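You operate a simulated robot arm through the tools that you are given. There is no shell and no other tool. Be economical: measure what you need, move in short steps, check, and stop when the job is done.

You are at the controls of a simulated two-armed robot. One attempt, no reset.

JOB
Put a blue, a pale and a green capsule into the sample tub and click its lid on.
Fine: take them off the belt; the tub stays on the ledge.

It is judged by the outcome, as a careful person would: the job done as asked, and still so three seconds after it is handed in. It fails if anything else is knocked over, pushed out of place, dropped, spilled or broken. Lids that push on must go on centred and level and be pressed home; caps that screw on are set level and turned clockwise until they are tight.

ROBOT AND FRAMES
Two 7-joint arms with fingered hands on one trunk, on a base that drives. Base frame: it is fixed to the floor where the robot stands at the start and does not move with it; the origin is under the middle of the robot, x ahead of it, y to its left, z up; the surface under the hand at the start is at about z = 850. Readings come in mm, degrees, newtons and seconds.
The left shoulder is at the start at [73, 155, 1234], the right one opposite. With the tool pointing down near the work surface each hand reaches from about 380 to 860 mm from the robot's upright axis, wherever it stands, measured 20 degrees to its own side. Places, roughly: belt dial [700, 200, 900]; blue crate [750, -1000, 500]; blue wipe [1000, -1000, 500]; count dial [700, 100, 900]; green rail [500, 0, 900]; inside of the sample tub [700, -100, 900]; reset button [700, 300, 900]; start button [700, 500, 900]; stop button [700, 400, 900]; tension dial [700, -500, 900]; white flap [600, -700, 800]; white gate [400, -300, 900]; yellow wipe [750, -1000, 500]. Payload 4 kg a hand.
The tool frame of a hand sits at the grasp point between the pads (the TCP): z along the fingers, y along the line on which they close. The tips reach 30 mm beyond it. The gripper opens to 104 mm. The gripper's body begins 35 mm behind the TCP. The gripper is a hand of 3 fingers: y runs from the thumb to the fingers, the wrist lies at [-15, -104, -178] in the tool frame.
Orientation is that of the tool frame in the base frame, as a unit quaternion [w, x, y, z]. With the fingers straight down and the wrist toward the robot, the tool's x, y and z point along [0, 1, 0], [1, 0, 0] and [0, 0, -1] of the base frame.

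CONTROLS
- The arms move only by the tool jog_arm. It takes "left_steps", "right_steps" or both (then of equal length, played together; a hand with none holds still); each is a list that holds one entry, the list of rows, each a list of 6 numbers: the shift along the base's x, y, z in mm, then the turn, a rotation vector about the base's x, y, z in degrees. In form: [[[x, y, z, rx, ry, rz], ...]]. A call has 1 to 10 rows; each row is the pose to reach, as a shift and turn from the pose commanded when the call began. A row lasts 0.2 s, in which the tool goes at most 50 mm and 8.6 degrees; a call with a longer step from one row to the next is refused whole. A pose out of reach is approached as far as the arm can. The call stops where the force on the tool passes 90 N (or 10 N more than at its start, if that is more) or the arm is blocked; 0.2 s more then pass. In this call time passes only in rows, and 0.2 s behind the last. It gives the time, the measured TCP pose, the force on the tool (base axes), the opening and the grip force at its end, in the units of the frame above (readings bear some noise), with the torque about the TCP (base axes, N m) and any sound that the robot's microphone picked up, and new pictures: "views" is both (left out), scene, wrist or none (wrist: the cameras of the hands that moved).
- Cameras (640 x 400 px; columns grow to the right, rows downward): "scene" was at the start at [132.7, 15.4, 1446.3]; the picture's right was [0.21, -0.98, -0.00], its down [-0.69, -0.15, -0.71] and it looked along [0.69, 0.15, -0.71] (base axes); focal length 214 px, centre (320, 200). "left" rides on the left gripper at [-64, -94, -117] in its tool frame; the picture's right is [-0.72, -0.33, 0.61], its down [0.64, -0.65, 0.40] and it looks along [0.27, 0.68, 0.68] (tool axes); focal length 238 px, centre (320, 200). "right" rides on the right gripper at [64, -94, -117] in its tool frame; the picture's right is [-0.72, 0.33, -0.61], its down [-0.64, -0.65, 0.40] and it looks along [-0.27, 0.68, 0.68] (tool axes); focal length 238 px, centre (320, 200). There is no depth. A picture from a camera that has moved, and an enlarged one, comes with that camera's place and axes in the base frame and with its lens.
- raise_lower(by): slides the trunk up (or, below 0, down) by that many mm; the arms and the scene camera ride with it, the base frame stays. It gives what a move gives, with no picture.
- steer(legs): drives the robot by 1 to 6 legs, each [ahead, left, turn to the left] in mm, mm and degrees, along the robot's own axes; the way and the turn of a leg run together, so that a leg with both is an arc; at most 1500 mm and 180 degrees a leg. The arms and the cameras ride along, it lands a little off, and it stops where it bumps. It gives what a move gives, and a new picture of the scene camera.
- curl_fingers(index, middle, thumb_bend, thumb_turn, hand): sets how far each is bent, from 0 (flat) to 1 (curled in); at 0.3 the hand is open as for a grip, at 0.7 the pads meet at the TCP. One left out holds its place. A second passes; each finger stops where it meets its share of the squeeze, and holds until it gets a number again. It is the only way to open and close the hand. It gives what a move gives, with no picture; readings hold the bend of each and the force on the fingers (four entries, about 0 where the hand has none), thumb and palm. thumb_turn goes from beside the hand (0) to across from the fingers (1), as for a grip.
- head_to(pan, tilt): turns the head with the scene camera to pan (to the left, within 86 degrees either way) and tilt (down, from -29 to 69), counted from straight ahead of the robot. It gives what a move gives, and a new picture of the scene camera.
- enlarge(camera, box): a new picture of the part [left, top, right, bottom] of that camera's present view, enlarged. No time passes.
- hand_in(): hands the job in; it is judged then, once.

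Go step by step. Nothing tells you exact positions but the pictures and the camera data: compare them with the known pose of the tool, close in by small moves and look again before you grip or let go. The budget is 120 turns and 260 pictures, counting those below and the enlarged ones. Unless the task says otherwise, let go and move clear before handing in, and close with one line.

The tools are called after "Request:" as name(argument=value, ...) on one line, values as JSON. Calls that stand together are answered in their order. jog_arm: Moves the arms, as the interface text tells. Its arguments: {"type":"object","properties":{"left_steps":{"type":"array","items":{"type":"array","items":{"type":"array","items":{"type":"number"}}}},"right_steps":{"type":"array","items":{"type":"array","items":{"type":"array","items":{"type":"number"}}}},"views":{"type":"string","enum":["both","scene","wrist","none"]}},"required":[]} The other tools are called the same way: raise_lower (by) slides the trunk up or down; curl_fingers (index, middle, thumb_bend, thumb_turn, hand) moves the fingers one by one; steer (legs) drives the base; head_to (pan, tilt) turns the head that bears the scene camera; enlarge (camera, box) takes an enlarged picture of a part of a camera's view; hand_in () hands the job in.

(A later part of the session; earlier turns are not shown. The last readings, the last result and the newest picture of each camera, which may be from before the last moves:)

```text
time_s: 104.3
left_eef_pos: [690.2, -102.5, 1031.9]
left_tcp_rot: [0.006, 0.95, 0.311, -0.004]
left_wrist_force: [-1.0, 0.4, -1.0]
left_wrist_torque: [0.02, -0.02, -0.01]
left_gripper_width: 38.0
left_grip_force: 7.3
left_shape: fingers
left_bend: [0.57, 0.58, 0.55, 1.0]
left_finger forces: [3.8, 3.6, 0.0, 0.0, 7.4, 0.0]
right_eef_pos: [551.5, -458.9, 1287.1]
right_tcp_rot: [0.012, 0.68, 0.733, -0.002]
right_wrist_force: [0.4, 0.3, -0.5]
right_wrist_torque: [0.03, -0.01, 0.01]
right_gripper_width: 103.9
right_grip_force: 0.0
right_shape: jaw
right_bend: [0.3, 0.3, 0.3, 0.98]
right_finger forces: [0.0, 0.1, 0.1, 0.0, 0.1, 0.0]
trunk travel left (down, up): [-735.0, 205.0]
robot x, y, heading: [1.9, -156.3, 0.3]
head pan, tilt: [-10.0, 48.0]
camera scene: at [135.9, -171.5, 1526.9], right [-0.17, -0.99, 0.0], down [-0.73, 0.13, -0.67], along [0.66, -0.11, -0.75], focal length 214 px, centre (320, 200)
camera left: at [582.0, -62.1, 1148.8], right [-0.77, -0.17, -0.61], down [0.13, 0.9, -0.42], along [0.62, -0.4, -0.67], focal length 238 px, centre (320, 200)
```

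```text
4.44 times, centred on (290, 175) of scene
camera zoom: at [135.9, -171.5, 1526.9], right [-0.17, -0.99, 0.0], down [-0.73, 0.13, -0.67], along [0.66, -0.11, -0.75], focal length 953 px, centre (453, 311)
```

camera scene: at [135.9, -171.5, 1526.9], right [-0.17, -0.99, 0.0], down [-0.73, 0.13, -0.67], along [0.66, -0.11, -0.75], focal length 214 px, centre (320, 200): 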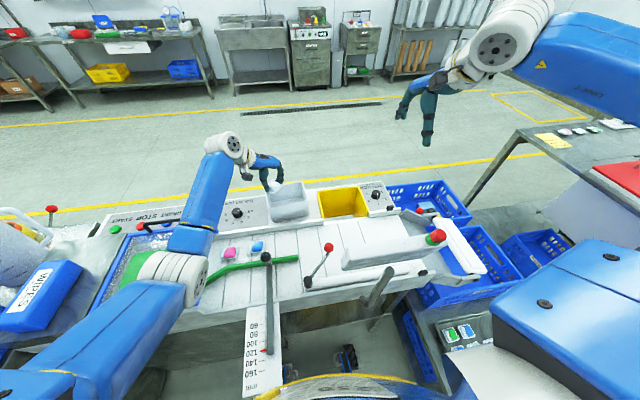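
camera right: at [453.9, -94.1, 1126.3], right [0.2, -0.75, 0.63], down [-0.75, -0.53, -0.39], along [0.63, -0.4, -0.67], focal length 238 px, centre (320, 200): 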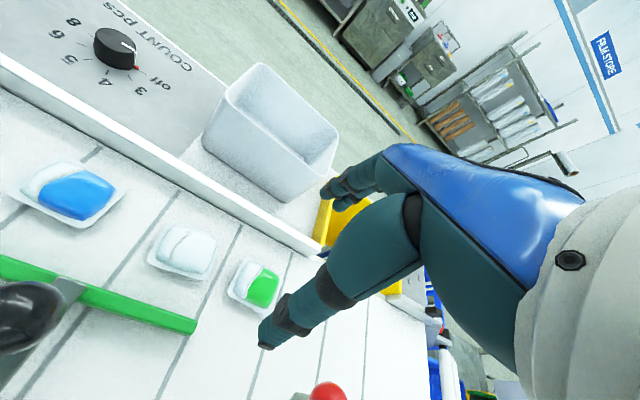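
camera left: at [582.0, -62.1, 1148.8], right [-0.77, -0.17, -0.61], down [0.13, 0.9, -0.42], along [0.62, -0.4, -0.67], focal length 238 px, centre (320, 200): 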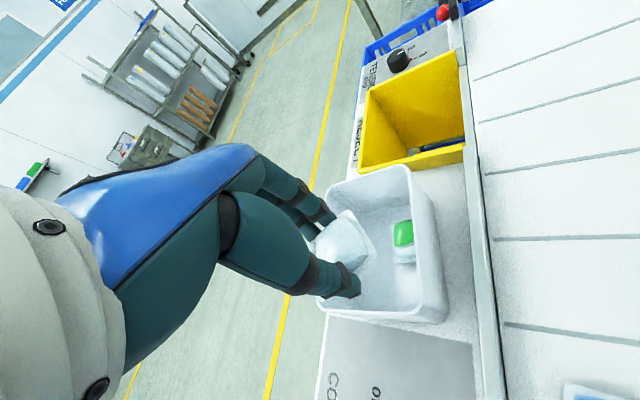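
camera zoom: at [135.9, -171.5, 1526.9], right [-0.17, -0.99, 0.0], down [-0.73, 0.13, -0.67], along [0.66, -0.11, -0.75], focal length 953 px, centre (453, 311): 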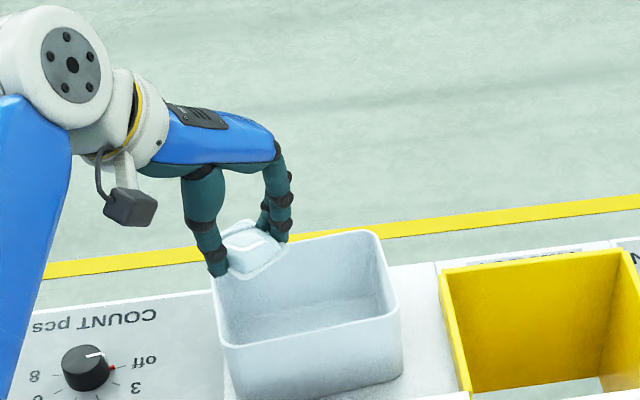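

Shift a little away from the left wall, lower and release pale.

Request:
jog_arm(left_steps=[[[2, -10, -10, 0, 0, 0], [3, -16, -35, 0, 0, 0], [3, -16, -60, 0, 0, 0], [3, -16, -80, 0, 0, 0], [3, -16, -93, 0, 0, 0]]], views="wrist")

Request:
enlarge(camera="left", box=[240, 140, 480, 340])

```text
time_s: 105.5
left_eef_pos: [693.6, -118.9, 940.0]
left_tcp_rot: [0.007, 0.95, 0.311, -0.004]
left_wrist_force: [-0.2, -0.2, -0.4]
left_wrist_torque: [-0.01, -0.01, 0.04]
left_gripper_width: 38.3
left_grip_force: 7.6
left_shape: fingers
left_bend: [0.57, 0.58, 0.55, 1.0]
left_finger forces: [3.7, 3.7, 0.0, 0.1, 7.4, 0.0]
right_eef_pos: [550.2, -458.1, 1287.1]
right_tcp_rot: [0.012, 0.68, 0.733, -0.003]
right_wrist_force: [-0.3, 0.5, 0.0]
right_wrist_torque: [0.02, 0.01, -0.01]
right_gripper_width: 104.0
right_grip_force: 0.1
right_shape: jaw
right_bend: [0.3, 0.3, 0.3, 0.98]
right_finger forces: [0.1, 0.0, 0.0, 0.0, 0.0, 0.1]
trunk travel left (down, up): [-735.0, 205.0]
robot x, y, heading: [3.3, -157.0, 0.4]
head pan, tilt: [-10.0, 48.0]
camera left: at [586.1, -78.8, 1056.9], right [-0.77, -0.17, -0.61], down [0.13, 0.9, -0.42], along [0.62, -0.4, -0.67], focal length 238 px, centre (320, 200)
```

left: 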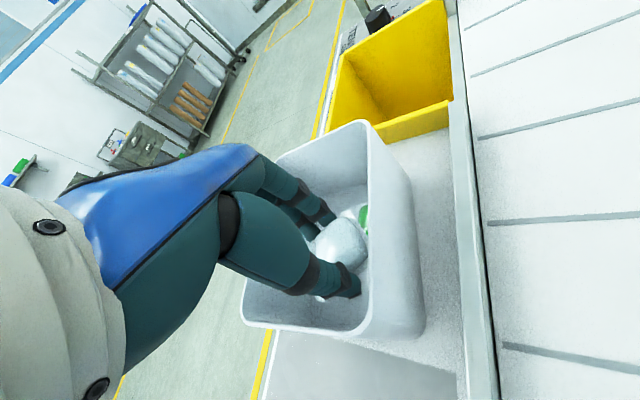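

```text
2.00 times, centred on (360, 240) of left
camera zoom: at [586.1, -78.8, 1056.9], right [-0.77, -0.17, -0.61], down [0.13, 0.9, -0.42], along [0.62, -0.4, -0.67], focal length 477 px, centre (240, 120)
```

zoom: 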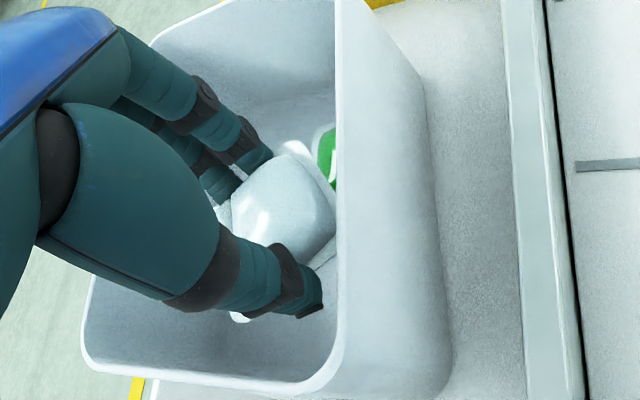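

Request:
curl_fingers(hand="left", index=0.46, middle=0.46, thumb_bend=0.46)

Request:
jog_arm(left_steps=[[[0, 0, 25, 0, 0, 0], [0, 0, 60, 0, 0, 0], [0, 0, 100, 0, 0, 0], [-20, 10, 135, 0, 0, 5], [-45, 20, 140, 0, 0, 10]]], views="wrist")

Request:
raise_lower(by=60)

Request:
steer(legs=[[-95, 0, 0]])

Request:
curl_fingers(hand="left", index=0.41, middle=0.41, thumb_bend=0.41)

Request:
jog_arm(left_steps=[[[0, 10, -10, 0, 0, 6], [0, 22, -25, 0, 0, 14], [-2, 34, -45, 0, 0, 22], [-4, 46, -65, 0, 0, 30], [-6, 58, -80, 0, 0, 38], [-8, 68, -90, 0, 0, 44], [-9, 75, -95, 0, 0, 44], [-9, 77, -95, 0, 0, 44], [-9, 77, -95, 0, 0, 44], [-9, 77, -95, 0, 0, 44]]])

```text
time_s: 106.5
left_eef_pos: [694.6, -118.3, 941.1]
left_tcp_rot: [0.007, 0.951, 0.31, -0.003]
left_wrist_force: [0.0, 1.5, -0.2]
left_wrist_torque: [-0.02, 0.0, -0.02]
left_gripper_width: 61.8
left_grip_force: 0.1
left_shape: fingers
left_bend: [0.46, 0.46, 0.46, 1.0]
left_finger forces: [0.0, 0.2, 0.1, 0.0, 0.0, 0.0]
right_eef_pos: [550.7, -457.9, 1286.9]
right_tcp_rot: [0.011, 0.68, 0.733, -0.003]
right_wrist_force: [0.1, -0.2, -0.3]
right_wrist_torque: [0.0, -0.01, -0.02]
right_gripper_width: 104.1
right_grip_force: 0.1
right_shape: jaw
right_bend: [0.3, 0.3, 0.3, 0.98]
right_finger forces: [0.0, 0.0, 0.0, 0.0, 0.0, 0.0]
trunk travel left (down, up): [-735.0, 205.0]
robot x, y, heading: [6.2, -157.0, 0.6]
head pan, tilt: [-10.0, 48.0]
```

```text
time_s: 107.7
left_eef_pos: [646.5, -99.8, 1079.4]
left_tcp_rot: [0.008, 0.92, 0.392, -0.003]
left_wrist_force: [-0.8, -0.3, -0.5]
left_wrist_torque: [0.0, -0.02, 0.01]
left_gripper_width: 61.8
left_grip_force: 0.0
left_shape: fingers
left_bend: [0.46, 0.46, 0.46, 1.0]
left_finger forces: [0.0, 0.0, 0.1, 0.0, 0.0, 0.2]
right_eef_pos: [548.8, -457.9, 1287.6]
right_tcp_rot: [0.013, 0.68, 0.733, -0.002]
right_wrist_force: [0.8, -0.3, 0.3]
right_wrist_torque: [-0.01, 0.01, -0.03]
right_gripper_width: 104.2
right_grip_force: 0.0
right_shape: jaw
right_bend: [0.3, 0.3, 0.3, 0.98]
right_finger forces: [0.1, 0.0, 0.0, 0.1, 0.1, 0.0]
trunk travel left (down, up): [-735.0, 205.0]
robot x, y, heading: [2.6, -153.8, 0.4]
head pan, tilt: [-10.0, 48.0]
camera left: at [533.1, -77.7, 1196.5], right [-0.73, -0.3, -0.61], down [-0.03, 0.91, -0.42], along [0.68, -0.29, -0.67], focal length 238 px, centre (320, 200)
```

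left: 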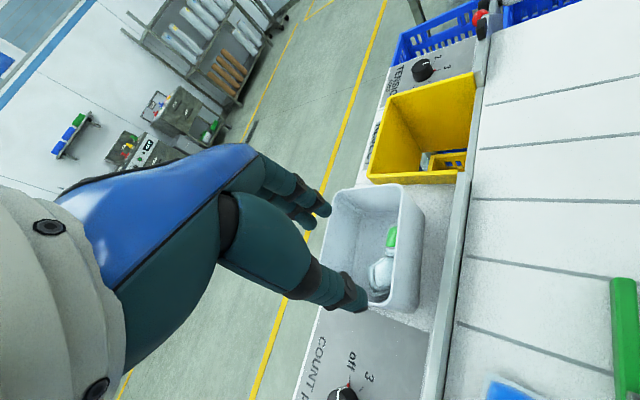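

```text
time_s: 108.7
left_eef_pos: [646.6, -99.5, 1137.4]
left_tcp_rot: [0.007, 0.92, 0.393, -0.002]
left_wrist_force: [0.9, -0.1, 0.1]
left_wrist_torque: [-0.01, -0.03, 0.02]
left_gripper_width: 62.0
left_grip_force: 0.0
left_shape: fingers
left_bend: [0.46, 0.46, 0.46, 1.0]
left_finger forces: [0.0, 0.1, 0.1, 0.0, 0.0, 0.0]
right_eef_pos: [551.1, -458.0, 1347.2]
right_tcp_rot: [0.012, 0.68, 0.733, -0.003]
right_wrist_force: [0.2, -1.4, 0.5]
right_wrist_torque: [0.0, -0.01, 0.02]
right_gripper_width: 104.1
right_grip_force: 0.0
right_shape: jaw
right_bend: [0.3, 0.3, 0.3, 0.98]
right_finger forces: [0.0, 0.0, 0.0, 0.0, 0.0, 0.0]
trunk travel left (down, up): [-795.0, 145.0]
robot x, y, heading: [3.6, -154.7, 0.2]
head pan, tilt: [-10.0, 48.0]
```

```text
time_s: 109.8
left_eef_pos: [565.0, -101.6, 1132.2]
left_tcp_rot: [0.005, 0.92, 0.392, -0.008]
left_wrist_force: [-0.2, -0.2, -1.0]
left_wrist_torque: [0.02, 0.05, 0.04]
left_gripper_width: 62.1
left_grip_force: 0.1
left_shape: fingers
left_bend: [0.46, 0.46, 0.46, 1.0]
left_finger forces: [0.0, 0.0, 0.0, 0.1, 0.0, 0.1]
right_eef_pos: [470.5, -458.3, 1340.9]
right_tcp_rot: [0.007, 0.68, 0.733, -0.005]
right_wrist_force: [0.1, -0.4, -0.9]
right_wrist_torque: [-0.02, 0.02, 0.0]
right_gripper_width: 104.0
right_grip_force: 0.0
right_shape: jaw
right_bend: [0.3, 0.3, 0.3, 0.98]
right_finger forces: [0.0, 0.0, 0.0, 0.0, 0.0, 0.1]
trunk travel left (down, up): [-795.0, 145.0]
robot x, y, heading: [-90.4, -157.1, 0.3]
head pan, tilt: [-10.0, 48.0]
camera scene: at [57.7, -172.5, 1585.3], right [-0.17, -0.99, 0.0], down [-0.74, 0.13, -0.66], along [0.65, -0.11, -0.75], focal length 214 px, centre (320, 200)
```

scene: 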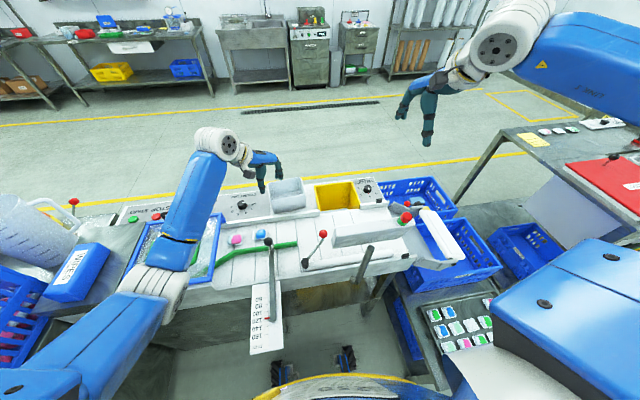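

```text
time_s: 110.8
left_eef_pos: [547.8, -100.5, 1142.0]
left_tcp_rot: [0.009, 0.92, 0.392, 0.0]
left_wrist_force: [0.2, 0.1, -0.5]
left_wrist_torque: [0.01, 0.0, -0.02]
left_gripper_width: 74.6
left_grip_force: 0.1
left_shape: fingers
left_bend: [0.41, 0.41, 0.41, 0.99]
left_finger forces: [0.0, 0.0, 0.1, 0.1, 0.1, 0.0]
right_eef_pos: [449.7, -460.0, 1350.5]
right_tcp_rot: [0.013, 0.681, 0.733, -0.001]
right_wrist_force: [-0.7, -0.5, 0.2]
right_wrist_torque: [-0.01, 0.02, -0.05]
right_gripper_width: 103.7
right_grip_force: 0.0
right_shape: jaw
right_bend: [0.3, 0.3, 0.3, 0.98]
right_finger forces: [0.0, 0.0, 0.1, 0.0, 0.1, 0.1]
trunk travel left (down, up): [-795.0, 145.0]
robot x, y, heading: [-91.7, -154.9, 0.3]
head pan, tilt: [-10.0, 48.0]
```

```text
time_s: 113.0
left_eef_pos: [542.3, -22.3, 1044.7]
left_tcp_rot: [0.008, 0.706, 0.708, 0.002]
left_wrist_force: [-0.2, -0.8, 0.0]
left_wrist_torque: [-0.01, -0.03, -0.03]
left_gripper_width: 74.7
left_grip_force: 0.2
left_shape: fingers
left_bend: [0.41, 0.41, 0.41, 0.99]
left_finger forces: [0.0, 0.0, 0.0, 0.0, 0.0, 0.1]
right_eef_pos: [453.9, -459.0, 1348.4]
right_tcp_rot: [0.012, 0.68, 0.733, -0.002]
right_wrist_force: [-0.4, -1.0, -0.2]
right_wrist_torque: [-0.01, 0.0, 0.03]
right_gripper_width: 104.2
right_grip_force: 0.1
right_shape: jaw
right_bend: [0.3, 0.3, 0.3, 0.98]
right_finger forces: [0.1, 0.1, 0.0, 0.0, 0.1, 0.0]
trunk travel left (down, up): [-795.0, 145.0]
robot x, y, heading: [-87.7, -156.9, 0.2]
head pan, tilt: [-10.0, 48.0]
camera scene: at [41.1, -172.0, 1587.0], right [-0.17, -0.99, 0.0], down [-0.73, 0.13, -0.67], along [0.66, -0.11, -0.74], focal length 214 px, centre (320, 200)
camera left: at [446.2, -86.1, 1161.6], right [-0.32, -0.72, -0.61], down [-0.65, 0.64, -0.42], along [0.69, 0.27, -0.67], focal length 238 px, centre (320, 200)
```

scene: 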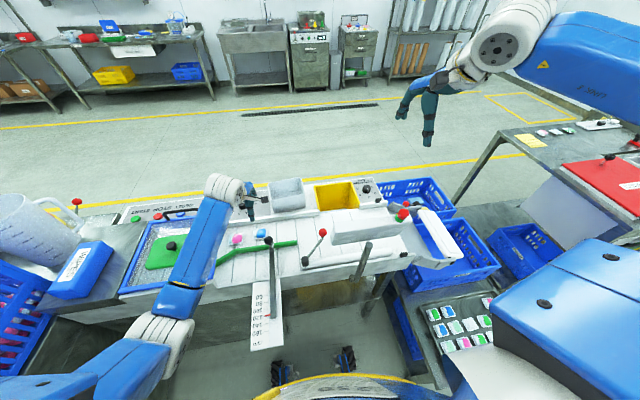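
left: 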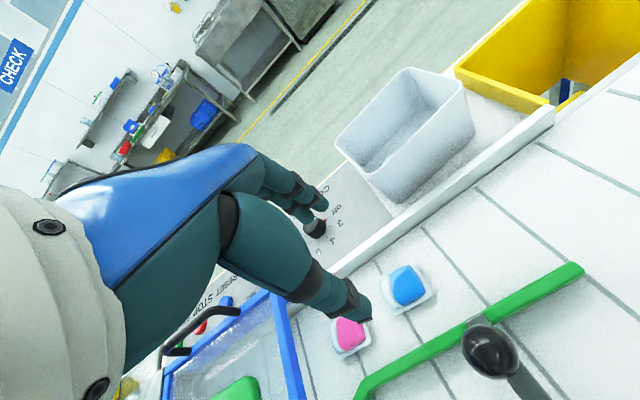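

Request:
jog_arm(left_steps=[[[0, 2, -30, 0, 0, 6], [0, 4, -60, 0, 0, 12], [0, 4, -95, 0, 0, 12], [0, 4, -120, 0, 0, 12], [0, 4, -138, 0, 0, 12], [0, 4, -138, 0, 0, 12]]], views="wrist")

Request:
enlarge(camera="left", box=[240, 140, 480, 340])

Request:
enlarge(camera="scene", box=[200, 170, 360, 290])

```text
time_s: 114.4
left_eef_pos: [542.1, -17.4, 905.8]
left_tcp_rot: [0.007, 0.628, 0.778, 0.004]
left_wrist_force: [-0.6, -0.5, -0.3]
left_wrist_torque: [0.01, 0.0, 0.02]
left_gripper_width: 74.7
left_grip_force: 0.1
left_shape: fingers
left_bend: [0.41, 0.41, 0.41, 0.99]
left_finger forces: [0.0, 0.0, 0.1, 0.1, 0.0, 0.0]
right_eef_pos: [453.6, -458.5, 1348.6]
right_tcp_rot: [0.013, 0.68, 0.733, -0.002]
right_wrist_force: [-0.1, -0.2, -0.3]
right_wrist_torque: [-0.02, -0.02, 0.02]
right_gripper_width: 103.9
right_grip_force: 0.1
right_shape: jaw
right_bend: [0.3, 0.3, 0.3, 0.98]
right_finger forces: [0.0, 0.0, 0.0, 0.0, 0.0, 0.0]
trunk travel left (down, up): [-795.0, 145.0]
robot x, y, heading: [-87.2, -154.8, 0.4]
head pan, tilt: [-10.0, 48.0]
camera left: at [461.7, -100.2, 1023.1], right [-0.16, -0.77, -0.61], down [-0.77, 0.49, -0.42], along [0.62, 0.4, -0.67], focal length 238 px, centre (320, 200)
```

left: 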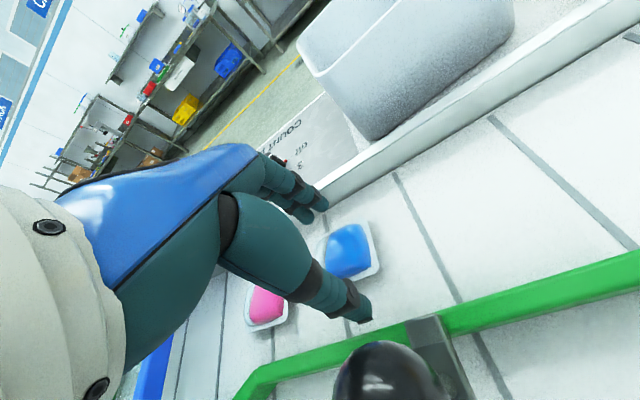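

```text
2.00 times, centred on (360, 240) of left
camera zoom: at [461.7, -100.2, 1023.1], right [-0.16, -0.77, -0.61], down [-0.77, 0.49, -0.42], along [0.62, 0.4, -0.67], focal length 477 px, centre (240, 120)
```

zoom: 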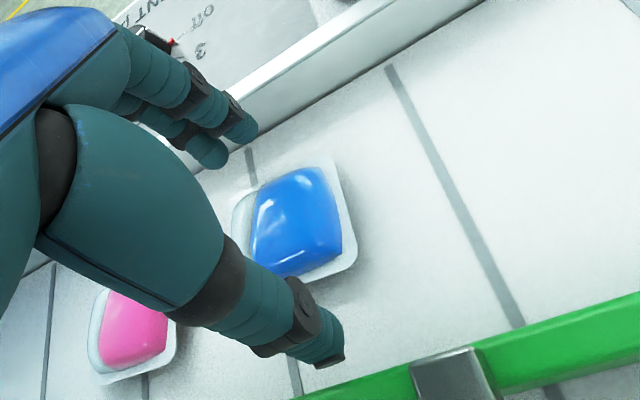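

```text
3.33 times, centred on (280, 230) of scene
camera zoom: at [41.2, -172.3, 1587.0], right [-0.17, -0.99, 0.0], down [-0.73, 0.13, -0.67], along [0.66, -0.11, -0.74], focal length 715 px, centre (453, 100)
```

zoom: 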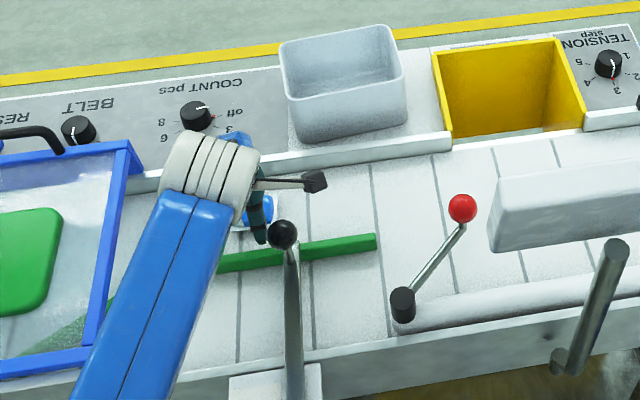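

Request:
jog_arm(left_steps=[[[1, 1, -8, 0, 0, 0], [2, 1, -17, 0, 0, 0], [2, 1, -17, 0, 0, 0]]], views="none")

Request:
curl_fingers(hand="left", index=0.62, middle=0.62, thumb_bend=0.62)

Request:
enlarge(camera="left", box=[240, 140, 480, 340])

```text
time_s: 115.2
left_eef_pos: [544.5, -17.8, 890.8]
left_tcp_rot: [0.007, 0.628, 0.778, 0.003]
left_wrist_force: [-0.1, 0.8, 1.0]
left_wrist_torque: [-0.03, 0.0, 0.0]
left_gripper_width: 74.8
left_grip_force: 0.1
left_shape: fingers
left_bend: [0.41, 0.41, 0.41, 0.99]
left_finger forces: [0.0, 0.0, 0.0, 0.0, 0.0, 0.0]
right_eef_pos: [453.9, -459.3, 1348.9]
right_tcp_rot: [0.013, 0.68, 0.733, -0.002]
right_wrist_force: [-0.3, -0.6, -0.3]
right_wrist_torque: [-0.01, 0.01, -0.04]
right_gripper_width: 104.1
right_grip_force: 0.0
right_shape: jaw
right_bend: [0.3, 0.3, 0.3, 0.98]
right_finger forces: [0.0, 0.0, 0.0, 0.0, 0.1, 0.1]
trunk travel left (down, up): [-795.0, 145.0]
robot x, y, heading: [-87.0, -154.5, 0.3]
head pan, tilt: [-10.0, 48.0]
```

```text
time_s: 116.2
left_eef_pos: [545.5, -17.4, 890.1]
left_tcp_rot: [0.007, 0.628, 0.778, 0.003]
left_wrist_force: [0.9, 0.6, 1.9]
left_wrist_torque: [0.05, -0.01, -0.01]
left_gripper_width: 37.1
left_grip_force: 7.4
left_shape: fingers
left_bend: [0.57, 0.57, 0.55, 1.0]
left_finger forces: [3.3, 4.6, 0.0, 0.1, 6.9, 0.0]
right_eef_pos: [455.0, -458.5, 1348.5]
right_tcp_rot: [0.012, 0.68, 0.733, -0.001]
right_wrist_force: [-0.1, -0.2, 0.0]
right_wrist_torque: [0.0, 0.0, -0.03]
right_gripper_width: 104.0
right_grip_force: 0.1
right_shape: jaw
right_bend: [0.3, 0.3, 0.3, 0.98]
right_finger forces: [0.1, 0.0, 0.0, 0.0, 0.0, 0.1]
trunk travel left (down, up): [-795.0, 145.0]
robot x, y, heading: [-89.2, -153.3, 0.2]
head pan, tilt: [-10.0, 48.0]
```

```text
2.00 times, centred on (360, 240) of left
camera zoom: at [464.0, -99.4, 1006.7], right [-0.16, -0.77, -0.61], down [-0.77, 0.49, -0.42], along [0.62, 0.4, -0.67], focal length 477 px, centre (240, 120)
```

zoom: 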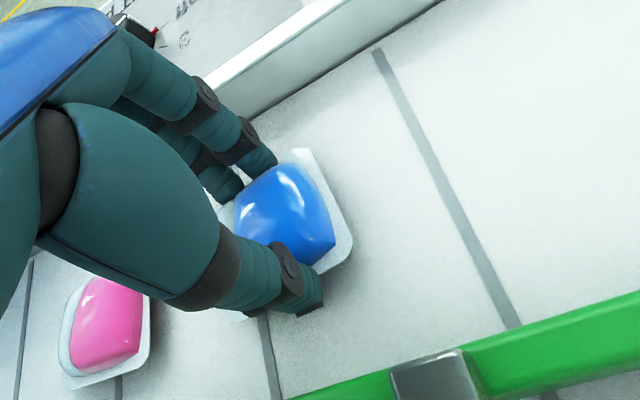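

Blue gripped. Lift, drive ahead, lower trunk, and go over the tub's right half.

Request:
jog_arm(left_steps=[[[0, 0, 20, 0, 0, 0], [0, 0, 50, 0, 0, 0], [0, 0, 90, 0, 0, 0], [0, 0, 130, 0, 0, 0], [0, 0, 170, 0, 0, 0], [0, 0, 205, 0, 0, 0]]], views="none")

Request:
steer(legs=[[93, 0, 0]])

Request:
raise_lower(by=-60)

Request:
jog_arm(left_steps=[[[5, -15, 10, 0, 0, -8], [12, -32, 10, 0, 0, -16], [20, -50, 10, 0, 0, -24], [28, -68, 10, 0, 0, -32], [36, -86, 10, 0, 0, -40], [44, -104, 10, 0, 0, -48], [52, -120, 10, 0, 0, -56], [60, -134, 10, 0, 0, -63], [63, -140, 10, 0, 0, -67], [63, -140, 10, 0, 0, -67]]])

Request:
enlarge(camera="left", box=[270, 140, 510, 340])

```text
time_s: 117.6
left_eef_pos: [545.5, -18.6, 1094.0]
left_tcp_rot: [0.007, 0.629, 0.778, 0.002]
left_wrist_force: [0.5, -0.2, 0.1]
left_wrist_torque: [0.03, -0.02, -0.02]
left_gripper_width: 36.8
left_grip_force: 6.4
left_shape: fingers
left_bend: [0.58, 0.58, 0.55, 1.0]
left_finger forces: [2.9, 3.8, 0.0, 0.0, 6.8, 0.0]
right_eef_pos: [453.9, -459.5, 1348.3]
right_tcp_rot: [0.012, 0.68, 0.733, -0.002]
right_wrist_force: [-0.5, -0.1, -0.1]
right_wrist_torque: [-0.03, -0.02, -0.01]
right_gripper_width: 104.1
right_grip_force: 0.1
right_shape: jaw
right_bend: [0.3, 0.3, 0.3, 0.98]
right_finger forces: [0.0, 0.0, 0.0, 0.0, 0.0, 0.0]
trunk travel left (down, up): [-795.0, 145.0]
robot x, y, heading: [-90.8, -152.4, 0.2]
head pan, tilt: [-10.0, 48.0]
```

```text
time_s: 118.7
left_eef_pos: [629.0, -18.9, 1100.6]
left_tcp_rot: [0.011, 0.629, 0.778, 0.006]
left_wrist_force: [-0.6, -0.7, 0.7]
left_wrist_torque: [-0.06, -0.03, 0.01]
left_gripper_width: 37.2
left_grip_force: 6.5
left_shape: fingers
left_bend: [0.58, 0.58, 0.55, 1.0]
left_finger forces: [2.9, 3.8, 0.0, 0.0, 6.8, 0.1]
right_eef_pos: [533.5, -460.1, 1354.1]
right_tcp_rot: [0.017, 0.68, 0.733, 0.001]
right_wrist_force: [0.4, -1.1, 1.0]
right_wrist_torque: [0.04, -0.03, 0.02]
right_gripper_width: 104.0
right_grip_force: 0.1
right_shape: jaw
right_bend: [0.3, 0.3, 0.3, 0.98]
right_finger forces: [0.1, 0.0, 0.1, 0.0, 0.1, 0.0]
trunk travel left (down, up): [-795.0, 145.0]
robot x, y, heading: [5.0, -153.9, 0.4]
head pan, tilt: [-10.0, 48.0]
camera scene: at [118.2, -172.3, 1588.4], right [-0.17, -0.99, 0.0], down [-0.73, 0.13, -0.68], along [0.67, -0.11, -0.74], focal length 214 px, centre (320, 200)
```

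scene: 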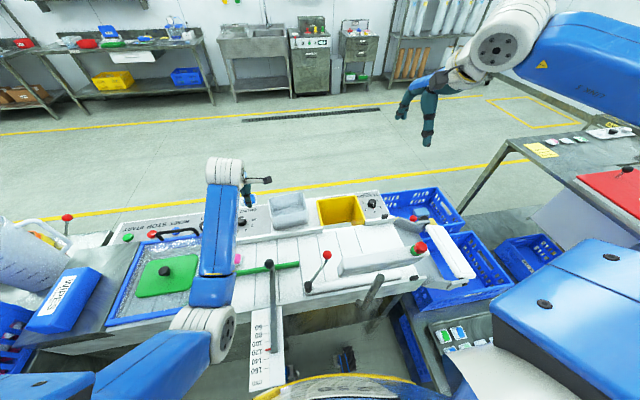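

```text
time_s: 119.7
left_eef_pos: [638.9, -18.1, 1033.1]
left_tcp_rot: [0.007, 0.629, 0.778, 0.002]
left_wrist_force: [1.0, -0.2, 1.6]
left_wrist_torque: [0.02, 0.02, -0.02]
left_gripper_width: 37.1
left_grip_force: 6.5
left_shape: fingers
left_bend: [0.58, 0.58, 0.55, 1.0]
left_finger forces: [2.9, 3.7, 0.0, 0.0, 6.7, 0.0]
right_eef_pos: [550.3, -458.8, 1287.0]
right_tcp_rot: [0.011, 0.681, 0.732, -0.003]
right_wrist_force: [0.7, 0.0, 1.1]
right_wrist_torque: [-0.01, 0.01, 0.0]
right_gripper_width: 104.0
right_grip_force: 0.0
right_shape: jaw
right_bend: [0.3, 0.3, 0.3, 0.98]
right_finger forces: [0.0, 0.0, 0.0, 0.0, 0.0, 0.0]
trunk travel left (down, up): [-735.0, 205.0]
robot x, y, heading: [2.1, -156.1, 0.3]
head pan, tilt: [-10.0, 48.0]
```

```text
time_s: 121.9
left_eef_pos: [700.4, -160.6, 1044.4]
left_tcp_rot: [0.008, 0.954, 0.3, -0.003]
left_wrist_force: [-0.5, -0.5, -0.9]
left_wrist_torque: [-0.01, 0.02, 0.01]
left_gripper_width: 36.9
left_grip_force: 6.6
left_shape: fingers
left_bend: [0.58, 0.58, 0.55, 1.0]
left_finger forces: [2.9, 3.7, 0.0, 0.0, 6.7, 0.0]
right_eef_pos: [545.0, -458.3, 1288.8]
right_tcp_rot: [0.013, 0.681, 0.733, -0.001]
right_wrist_force: [-0.8, -0.5, -0.3]
right_wrist_torque: [0.02, 0.04, 0.01]
right_gripper_width: 104.1
right_grip_force: 0.0
right_shape: jaw
right_bend: [0.3, 0.3, 0.3, 0.98]
right_finger forces: [0.0, 0.0, 0.0, 0.0, 0.0, 0.0]
trunk travel left (down, up): [-735.0, 205.0]
robot x, y, heading: [4.0, -155.5, 0.5]
head pan, tilt: [-10.0, 48.0]
camera scene: at [134.5, -172.2, 1526.9], right [-0.17, -0.99, 0.0], down [-0.73, 0.13, -0.67], along [0.66, -0.11, -0.74], focal length 214 px, centre (320, 200)
camera left: at [593.9, -115.6, 1161.5], right [-0.78, -0.16, -0.61], down [0.15, 0.9, -0.42], along [0.61, -0.42, -0.67], focal length 238 px, centre (320, 200)
```

scene: 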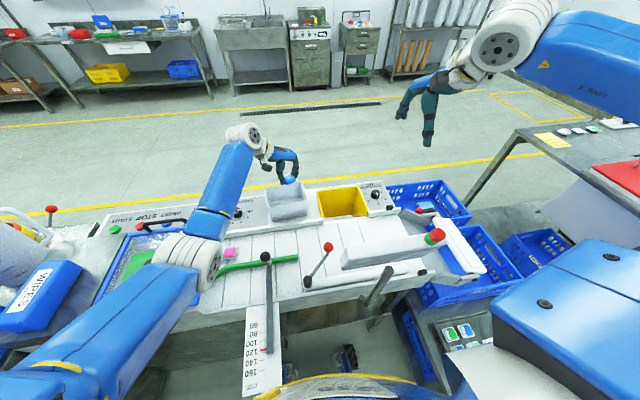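
left: 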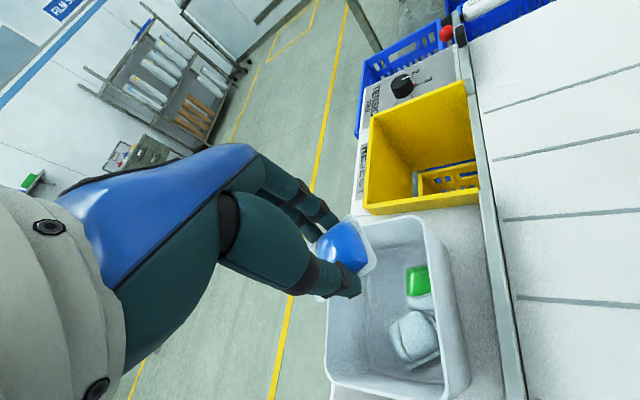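

```text
2.00 times, centred on (390, 240) of left
camera zoom: at [593.9, -115.6, 1161.5], right [-0.78, -0.16, -0.61], down [0.15, 0.9, -0.42], along [0.61, -0.42, -0.67], focal length 477 px, centre (180, 120)
```

zoom: 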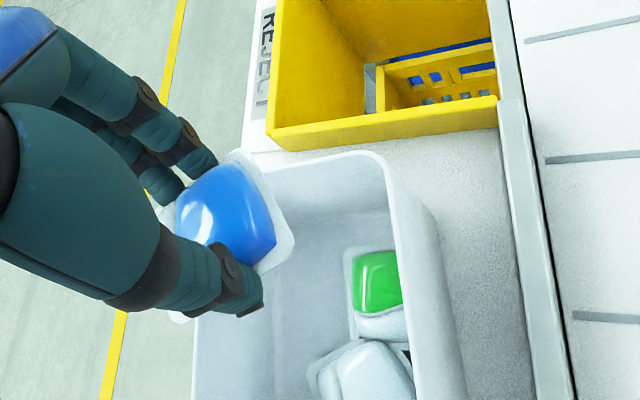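

Request:
jog_arm(left_steps=[[[2, 0, -30, 0, 0, 0], [3, 0, -60, 0, 0, 0], [3, 0, -85, 0, 0, 0], [3, 0, -105, 0, 0, 0], [3, 0, -105, 0, 0, 0]]], views="none")

Request:
curl_fingers(hand="left", index=0.47, middle=0.47, thumb_bend=0.47)

Request:
jog_arm(left_steps=[[[0, 0, 25, 0, 0, 0], [0, 0, 60, 0, 0, 0], [0, 0, 100, 0, 0, 0], [-15, 10, 140, 0, 0, 5], [-40, 30, 160, 0, 0, 10]]])

Request:
enlarge(camera="left", box=[290, 160, 450, 320])

Request:
enlarge(camera="scene", box=[230, 150, 350, 240])

Request:
enlarge(camera="right", box=[0, 60, 240, 260])

```text
time_s: 123.1
left_eef_pos: [703.4, -156.9, 936.8]
left_tcp_rot: [0.008, 0.953, 0.302, -0.004]
left_wrist_force: [0.2, 0.8, -0.1]
left_wrist_torque: [0.01, 0.02, -0.01]
left_gripper_width: 37.0
left_grip_force: 6.3
left_shape: fingers
left_bend: [0.58, 0.58, 0.55, 1.0]
left_finger forces: [2.8, 3.8, 0.0, 0.0, 6.5, 0.0]
right_eef_pos: [545.5, -458.5, 1288.8]
right_tcp_rot: [0.012, 0.68, 0.733, -0.001]
right_wrist_force: [-0.3, 0.1, 0.0]
right_wrist_torque: [-0.02, 0.01, 0.02]
right_gripper_width: 103.9
right_grip_force: 0.0
right_shape: jaw
right_bend: [0.3, 0.3, 0.3, 0.98]
right_finger forces: [0.0, 0.0, 0.0, 0.1, 0.1, 0.0]
trunk travel left (down, up): [-735.0, 205.0]
robot x, y, heading: [1.8, -155.3, 0.2]
head pan, tilt: [-10.0, 48.0]
```

```text
time_s: 124.1
left_eef_pos: [703.9, -156.5, 937.5]
left_tcp_rot: [0.007, 0.953, 0.302, -0.003]
left_wrist_force: [-0.4, 0.2, -0.7]
left_wrist_torque: [-0.03, -0.01, 0.03]
left_gripper_width: 59.2
left_grip_force: 0.0
left_shape: fingers
left_bend: [0.47, 0.47, 0.47, 1.0]
left_finger forces: [0.1, 0.0, 0.1, 0.0, 0.1, 0.1]
right_eef_pos: [546.0, -459.1, 1288.4]
right_tcp_rot: [0.013, 0.681, 0.733, -0.002]
right_wrist_force: [-0.4, 0.9, -0.3]
right_wrist_torque: [-0.02, -0.02, 0.02]
right_gripper_width: 104.1
right_grip_force: 0.0
right_shape: jaw
right_bend: [0.3, 0.3, 0.3, 0.98]
right_finger forces: [0.0, 0.0, 0.0, 0.0, 0.1, 0.1]
trunk travel left (down, up): [-735.0, 205.0]
robot x, y, heading: [1.1, -156.9, 0.2]
head pan, tilt: [-10.0, 48.0]
```

```text
time_s: 125.3
left_eef_pos: [659.6, -128.0, 1101.2]
left_tcp_rot: [0.009, 0.923, 0.384, -0.001]
left_wrist_force: [-0.6, -0.2, 0.5]
left_wrist_torque: [0.03, -0.04, 0.0]
left_gripper_width: 59.8
left_grip_force: 0.0
left_shape: fingers
left_bend: [0.47, 0.47, 0.47, 1.0]
left_finger forces: [0.0, 0.0, 0.1, 0.0, 0.0, 0.1]
right_eef_pos: [543.8, -457.0, 1290.5]
right_tcp_rot: [0.015, 0.681, 0.732, -0.001]
right_wrist_force: [-0.6, 0.5, -0.7]
right_wrist_torque: [0.0, -0.01, -0.01]
right_gripper_width: 103.9
right_grip_force: 0.1
right_shape: jaw
right_bend: [0.3, 0.3, 0.3, 0.98]
right_finger forces: [0.0, 0.0, 0.0, 0.1, 0.1, 0.0]
trunk travel left (down, up): [-735.0, 205.0]
robot x, y, heading: [2.8, -155.3, 0.2]
head pan, tilt: [-10.0, 48.0]
camera scene: at [132.5, -170.3, 1527.1], right [-0.17, -0.99, 0.0], down [-0.73, 0.13, -0.67], along [0.66, -0.11, -0.74], focal length 214 px, centre (320, 200)
camera left: at [548.2, -104.4, 1217.3], right [-0.74, -0.29, -0.61], down [-0.01, 0.91, -0.42], along [0.68, -0.3, -0.67], focal length 238 px, centre (320, 200)
```

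scene: 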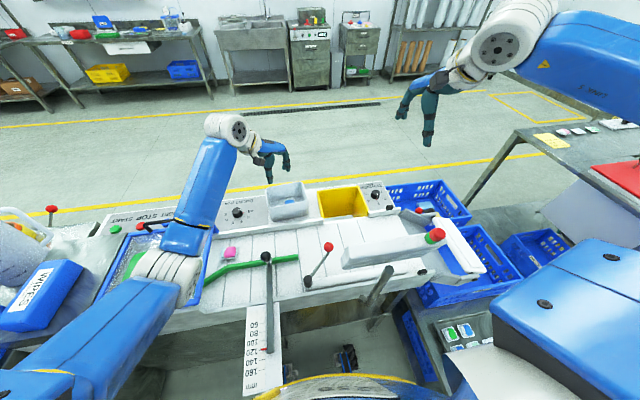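
left: 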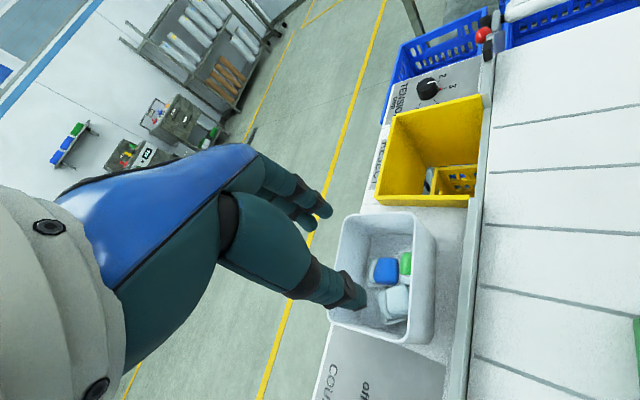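

```text
2.50 times, centred on (370, 240) of left
camera zoom: at [548.2, -104.4, 1217.3], right [-0.74, -0.29, -0.61], down [-0.01, 0.91, -0.42], along [0.68, -0.3, -0.67], focal length 596 px, centre (195, 100)
```

zoom: 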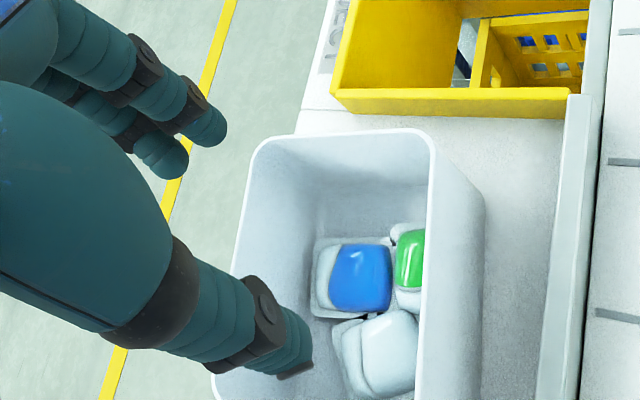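

```text
4.44 times, centred on (290, 195) of scene
camera zoom: at [132.5, -170.3, 1527.1], right [-0.17, -0.99, 0.0], down [-0.73, 0.13, -0.67], along [0.66, -0.11, -0.74], focal length 953 px, centre (453, 222)
```

zoom: 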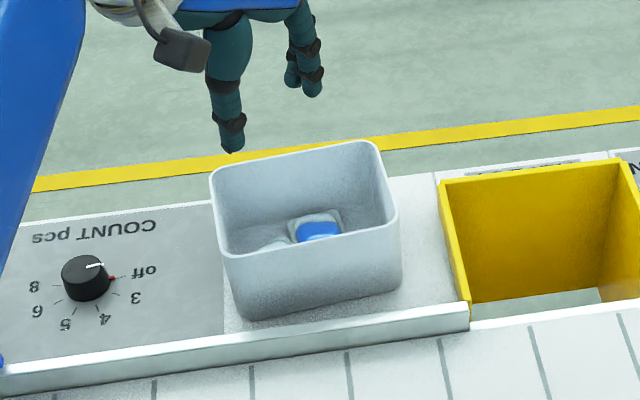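

```text
2.00 times, centred on (120, 160) of right
camera zoom: at [442.4, -397.0, 1404.3], right [0.37, -0.68, 0.64], down [-0.6, -0.7, -0.4], along [0.71, -0.23, -0.66], focal length 477 px, centre (720, 280)
```

zoom: 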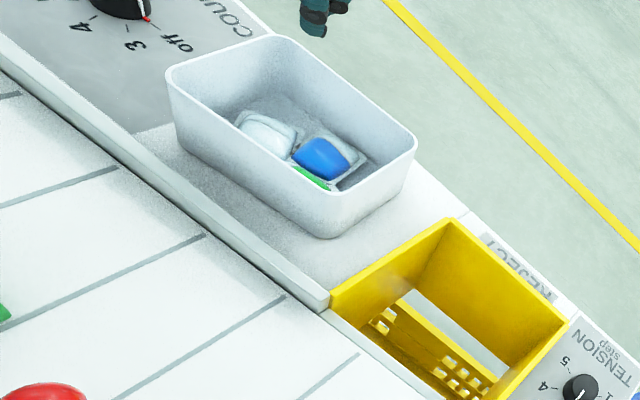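

All three capsules lie flat in the tub (centre ≈(697,-138), turned ≈+4.5°). Now the lid: back up, raise, and bring the left hand over the knob at ≈(474,247).

Request:
raise_lower(by=60)

Request:
steer(legs=[[-150, 0, 0]])

Request:
curl_fingers(hand="left", index=0.42, middle=0.42, thumb_bend=0.42)

Request:
jog_arm(left_steps=[[[-4, 35, 0, 0, 0, 5], [-8, 75, 0, 0, 0, 10], [-12, 115, 0, 0, 0, 15], [-16, 155, 0, 0, 0, 20], [-20, 195, 0, 0, 0, 25], [-24, 235, 0, 0, 0, 30], [-28, 275, -5, 0, 0, 35], [-31, 315, -10, 0, 0, 40], [-34, 350, -15, 0, 0, 44], [-36, 375, -20, 0, 0, 45]]])

```text
time_s: 126.3
left_eef_pos: [662.9, -127.6, 1159.3]
left_tcp_rot: [0.009, 0.924, 0.383, -0.003]
left_wrist_force: [-0.7, 0.0, -0.7]
left_wrist_torque: [0.03, 0.04, -0.02]
left_gripper_width: 59.5
left_grip_force: 0.0
left_shape: fingers
left_bend: [0.47, 0.47, 0.47, 1.0]
left_finger forces: [0.0, 0.1, 0.0, 0.0, 0.1, 0.0]
right_eef_pos: [545.2, -456.7, 1349.2]
right_tcp_rot: [0.013, 0.681, 0.732, -0.003]
right_wrist_force: [0.7, 0.6, 0.5]
right_wrist_torque: [-0.04, 0.01, -0.01]
right_gripper_width: 104.4
right_grip_force: 0.0
right_shape: jaw
right_bend: [0.3, 0.3, 0.3, 0.98]
right_finger forces: [0.1, 0.1, 0.1, 0.0, 0.0, 0.1]
trunk travel left (down, up): [-795.0, 145.0]
robot x, y, heading: [5.4, -154.6, 0.5]
head pan, tilt: [-10.0, 48.0]
```

```text
time_s: 127.7
left_eef_pos: [516.8, -129.6, 1158.0]
left_tcp_rot: [0.007, 0.924, 0.383, -0.004]
left_wrist_force: [1.5, -0.4, 0.4]
left_wrist_torque: [0.01, -0.01, -0.05]
left_gripper_width: 59.1
left_grip_force: 0.1
left_shape: fingers
left_bend: [0.47, 0.47, 0.47, 1.0]
left_finger forces: [0.0, 0.0, 0.1, 0.1, 0.0, 0.0]
right_eef_pos: [400.3, -458.7, 1346.8]
right_tcp_rot: [0.011, 0.68, 0.733, -0.003]
right_wrist_force: [-0.3, 0.1, -0.3]
right_wrist_torque: [-0.01, 0.01, -0.02]
right_gripper_width: 104.1
right_grip_force: 0.1
right_shape: jaw
right_bend: [0.3, 0.3, 0.3, 0.98]
right_finger forces: [0.0, 0.1, 0.0, 0.0, 0.0, 0.1]
trunk travel left (down, up): [-795.0, 145.0]
robot x, y, heading: [-146.2, -153.4, -0.0]
head pan, tilt: [-10.0, 48.0]
camera scene: at [-8.8, -173.4, 1586.2], right [-0.17, -0.99, 0.0], down [-0.74, 0.13, -0.66], along [0.65, -0.11, -0.75], focal length 214 px, centre (320, 200)
```

scene: 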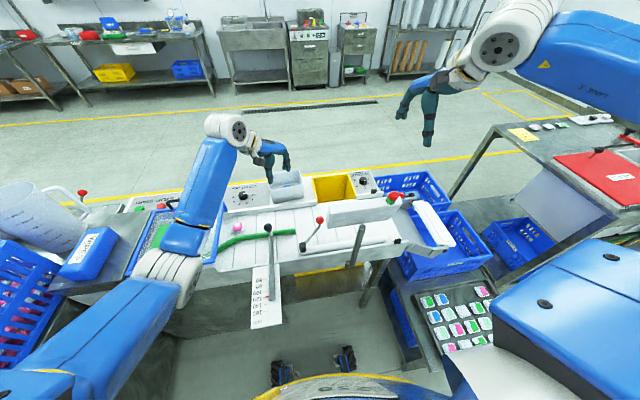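

```text
time_s: 128.7
left_eef_pos: [507.8, -129.4, 1162.2]
left_tcp_rot: [0.01, 0.924, 0.383, 0.0]
left_wrist_force: [0.0, 0.0, 0.4]
left_wrist_torque: [-0.02, 0.0, 0.02]
left_gripper_width: 72.2
left_grip_force: 0.0
left_shape: fingers
left_bend: [0.42, 0.42, 0.42, 0.99]
left_finger forces: [0.1, 0.0, 0.0, 0.0, 0.0, 0.0]
right_eef_pos: [390.3, -457.6, 1350.9]
right_tcp_rot: [0.015, 0.68, 0.733, 0.0]
right_wrist_force: [-0.3, -0.3, 0.4]
right_wrist_torque: [0.02, 0.0, 0.0]
right_gripper_width: 103.8
right_grip_force: 0.1
right_shape: jaw
right_bend: [0.3, 0.3, 0.3, 0.98]
right_finger forces: [0.0, 0.0, 0.0, 0.0, 0.0, 0.0]
trunk travel left (down, up): [-795.0, 145.0]
robot x, y, heading: [-145.5, -156.9, 0.2]
head pan, tilt: [-10.0, 48.0]
```

```text
time_s: 130.9
left_eef_pos: [475.0, 248.9, 1140.4]
left_tcp_rot: [0.009, 0.706, 0.708, 0.003]
left_wrist_force: [0.3, 0.8, 0.2]
left_wrist_torque: [0.02, 0.01, 0.0]
left_gripper_width: 72.1
left_grip_force: 0.0
left_shape: fingers
left_bend: [0.42, 0.42, 0.42, 0.99]
left_finger forces: [0.0, 0.0, 0.1, 0.0, 0.0, 0.0]
right_eef_pos: [392.4, -456.2, 1350.6]
right_tcp_rot: [0.014, 0.68, 0.733, -0.002]
right_wrist_force: [-0.5, -0.5, -0.8]
right_wrist_torque: [0.0, 0.01, 0.02]
right_gripper_width: 104.1
right_grip_force: 0.1
right_shape: jaw
right_bend: [0.3, 0.3, 0.3, 0.98]
right_finger forces: [0.0, 0.0, 0.0, 0.0, 0.0, 0.1]
trunk travel left (down, up): [-795.0, 145.0]
robot x, y, heading: [-148.8, -156.2, 0.5]
head pan, tilt: [-10.0, 48.0]
camera scene: at [-16.4, -169.4, 1587.0], right [-0.17, -0.99, 0.0], down [-0.73, 0.13, -0.67], along [0.66, -0.11, -0.74], focal length 214 px, centre (320, 200)
camera left: at [378.5, 185.4, 1256.5], right [-0.31, -0.73, -0.61], down [-0.65, 0.64, -0.42], along [0.7, 0.26, -0.67], focal length 238 px, centre (320, 200)
```

scene: 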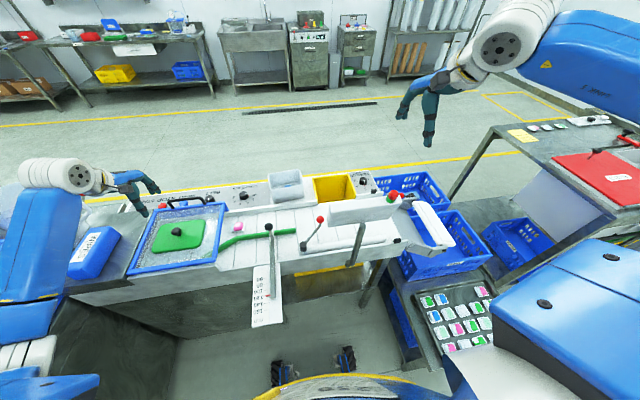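
left: 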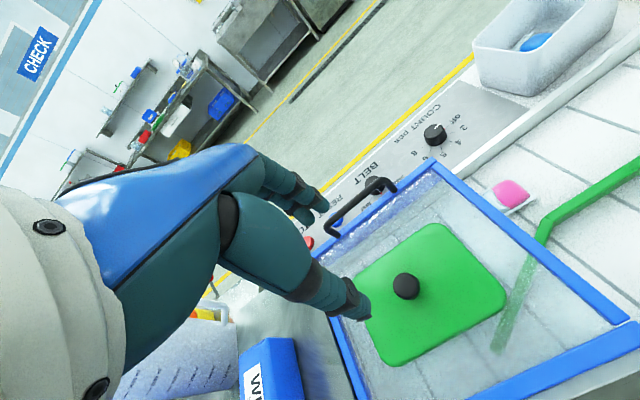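

Request:
enlarge(camera="scene", box=[120, 180, 240, 270])

Request:
enlarge(camera="left", box=[320, 200, 520, 380])

```text
4.44 times, centred on (180, 225) of scene
camera zoom: at [-16.4, -169.4, 1587.0], right [-0.17, -0.99, 0.0], down [-0.73, 0.13, -0.67], along [0.66, -0.11, -0.74], focal length 953 px, centre (942, 89)
```

zoom: 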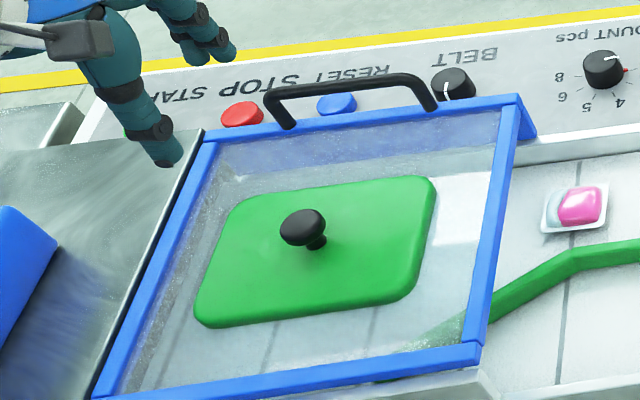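

```text
2.22 times, centred on (420, 290) of left
camera zoom: at [378.5, 185.4, 1256.5], right [-0.31, -0.73, -0.61], down [-0.65, 0.64, -0.42], along [0.7, 0.26, -0.67], focal length 530 px, centre (98, 0)
```

zoom: 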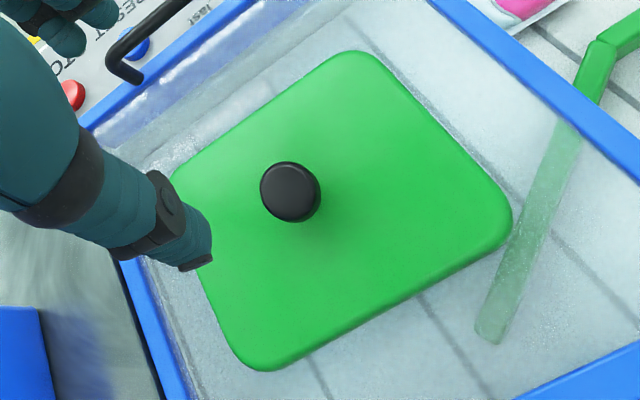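

Request:
jog_arm(left_steps=[[[0, -1, -35, 0, 0, 0], [-1, -2, -75, 0, 0, 0], [-1, -2, -110, 0, 0, 0], [-1, -2, -135, 0, 0, 0], [-1, -2, -145, 0, 0, 0], [-1, -2, -145, 0, 0, 0]]], views="wrist")

Request:
enlarge(camera="left", box=[240, 140, 480, 340])

Request:
enlarge(camera="scene", box=[120, 180, 240, 270])

```text
time_s: 132.3
left_eef_pos: [474.0, 246.1, 996.4]
left_tcp_rot: [0.009, 0.706, 0.708, 0.003]
left_wrist_force: [0.5, -1.2, 0.1]
left_wrist_torque: [-0.02, 0.0, 0.03]
left_gripper_width: 72.2
left_grip_force: 0.1
left_shape: fingers
left_bend: [0.42, 0.42, 0.42, 0.99]
left_finger forces: [0.0, 0.0, 0.0, 0.1, 0.1, 0.0]
right_eef_pos: [392.6, -457.9, 1349.6]
right_tcp_rot: [0.014, 0.68, 0.733, 0.0]
right_wrist_force: [-0.5, 0.0, 0.7]
right_wrist_torque: [-0.01, -0.02, 0.0]
right_gripper_width: 104.1
right_grip_force: 0.2
right_shape: jaw
right_bend: [0.3, 0.3, 0.3, 0.98]
right_finger forces: [0.0, 0.0, 0.0, 0.0, 0.0, 0.1]
trunk travel left (down, up): [-795.0, 145.0]
robot x, y, heading: [-147.1, -157.3, 0.0]
head pan, tilt: [-10.0, 48.0]
camera left: at [377.7, 183.0, 1112.6], right [-0.32, -0.72, -0.61], down [-0.65, 0.64, -0.42], along [0.69, 0.26, -0.67], focal length 238 px, centre (320, 200)
```

left: 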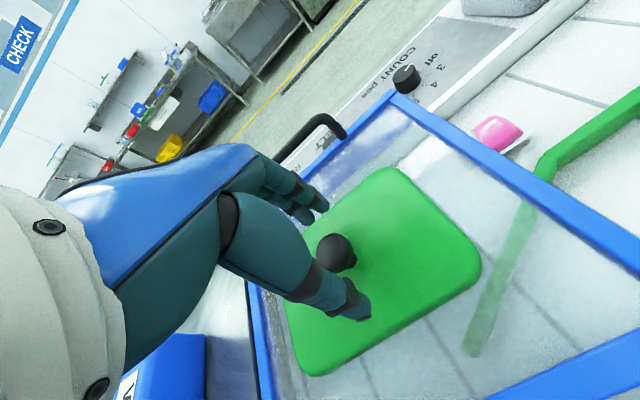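

```text
2.00 times, centred on (360, 240) of left
camera zoom: at [377.7, 183.0, 1112.6], right [-0.32, -0.72, -0.61], down [-0.65, 0.64, -0.42], along [0.69, 0.26, -0.67], focal length 477 px, centre (240, 120)
```

zoom: 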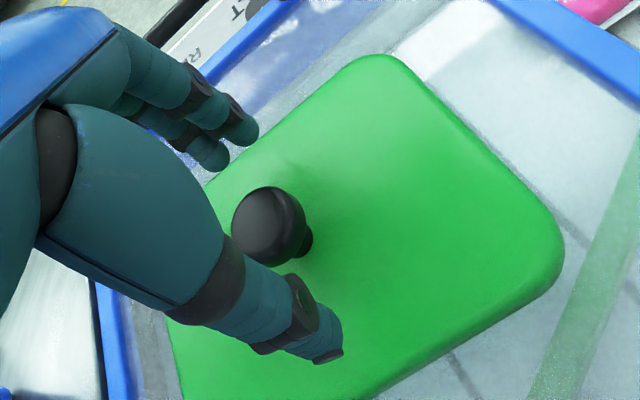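

```text
4.44 times, centred on (180, 225) of scene
camera zoom: at [-16.2, -170.6, 1587.0], right [-0.17, -0.99, 0.0], down [-0.73, 0.13, -0.67], along [0.66, -0.11, -0.74], focal length 953 px, centre (942, 89)
```

zoom: 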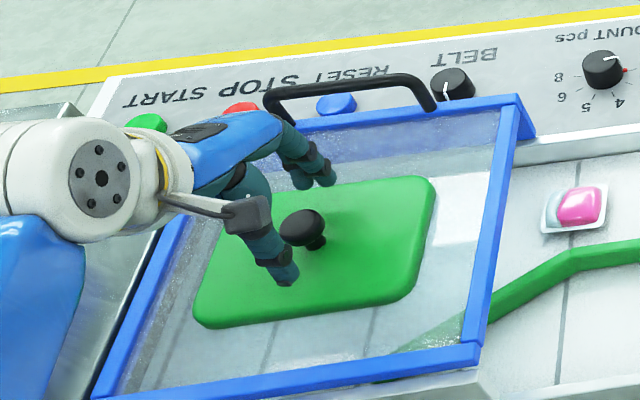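

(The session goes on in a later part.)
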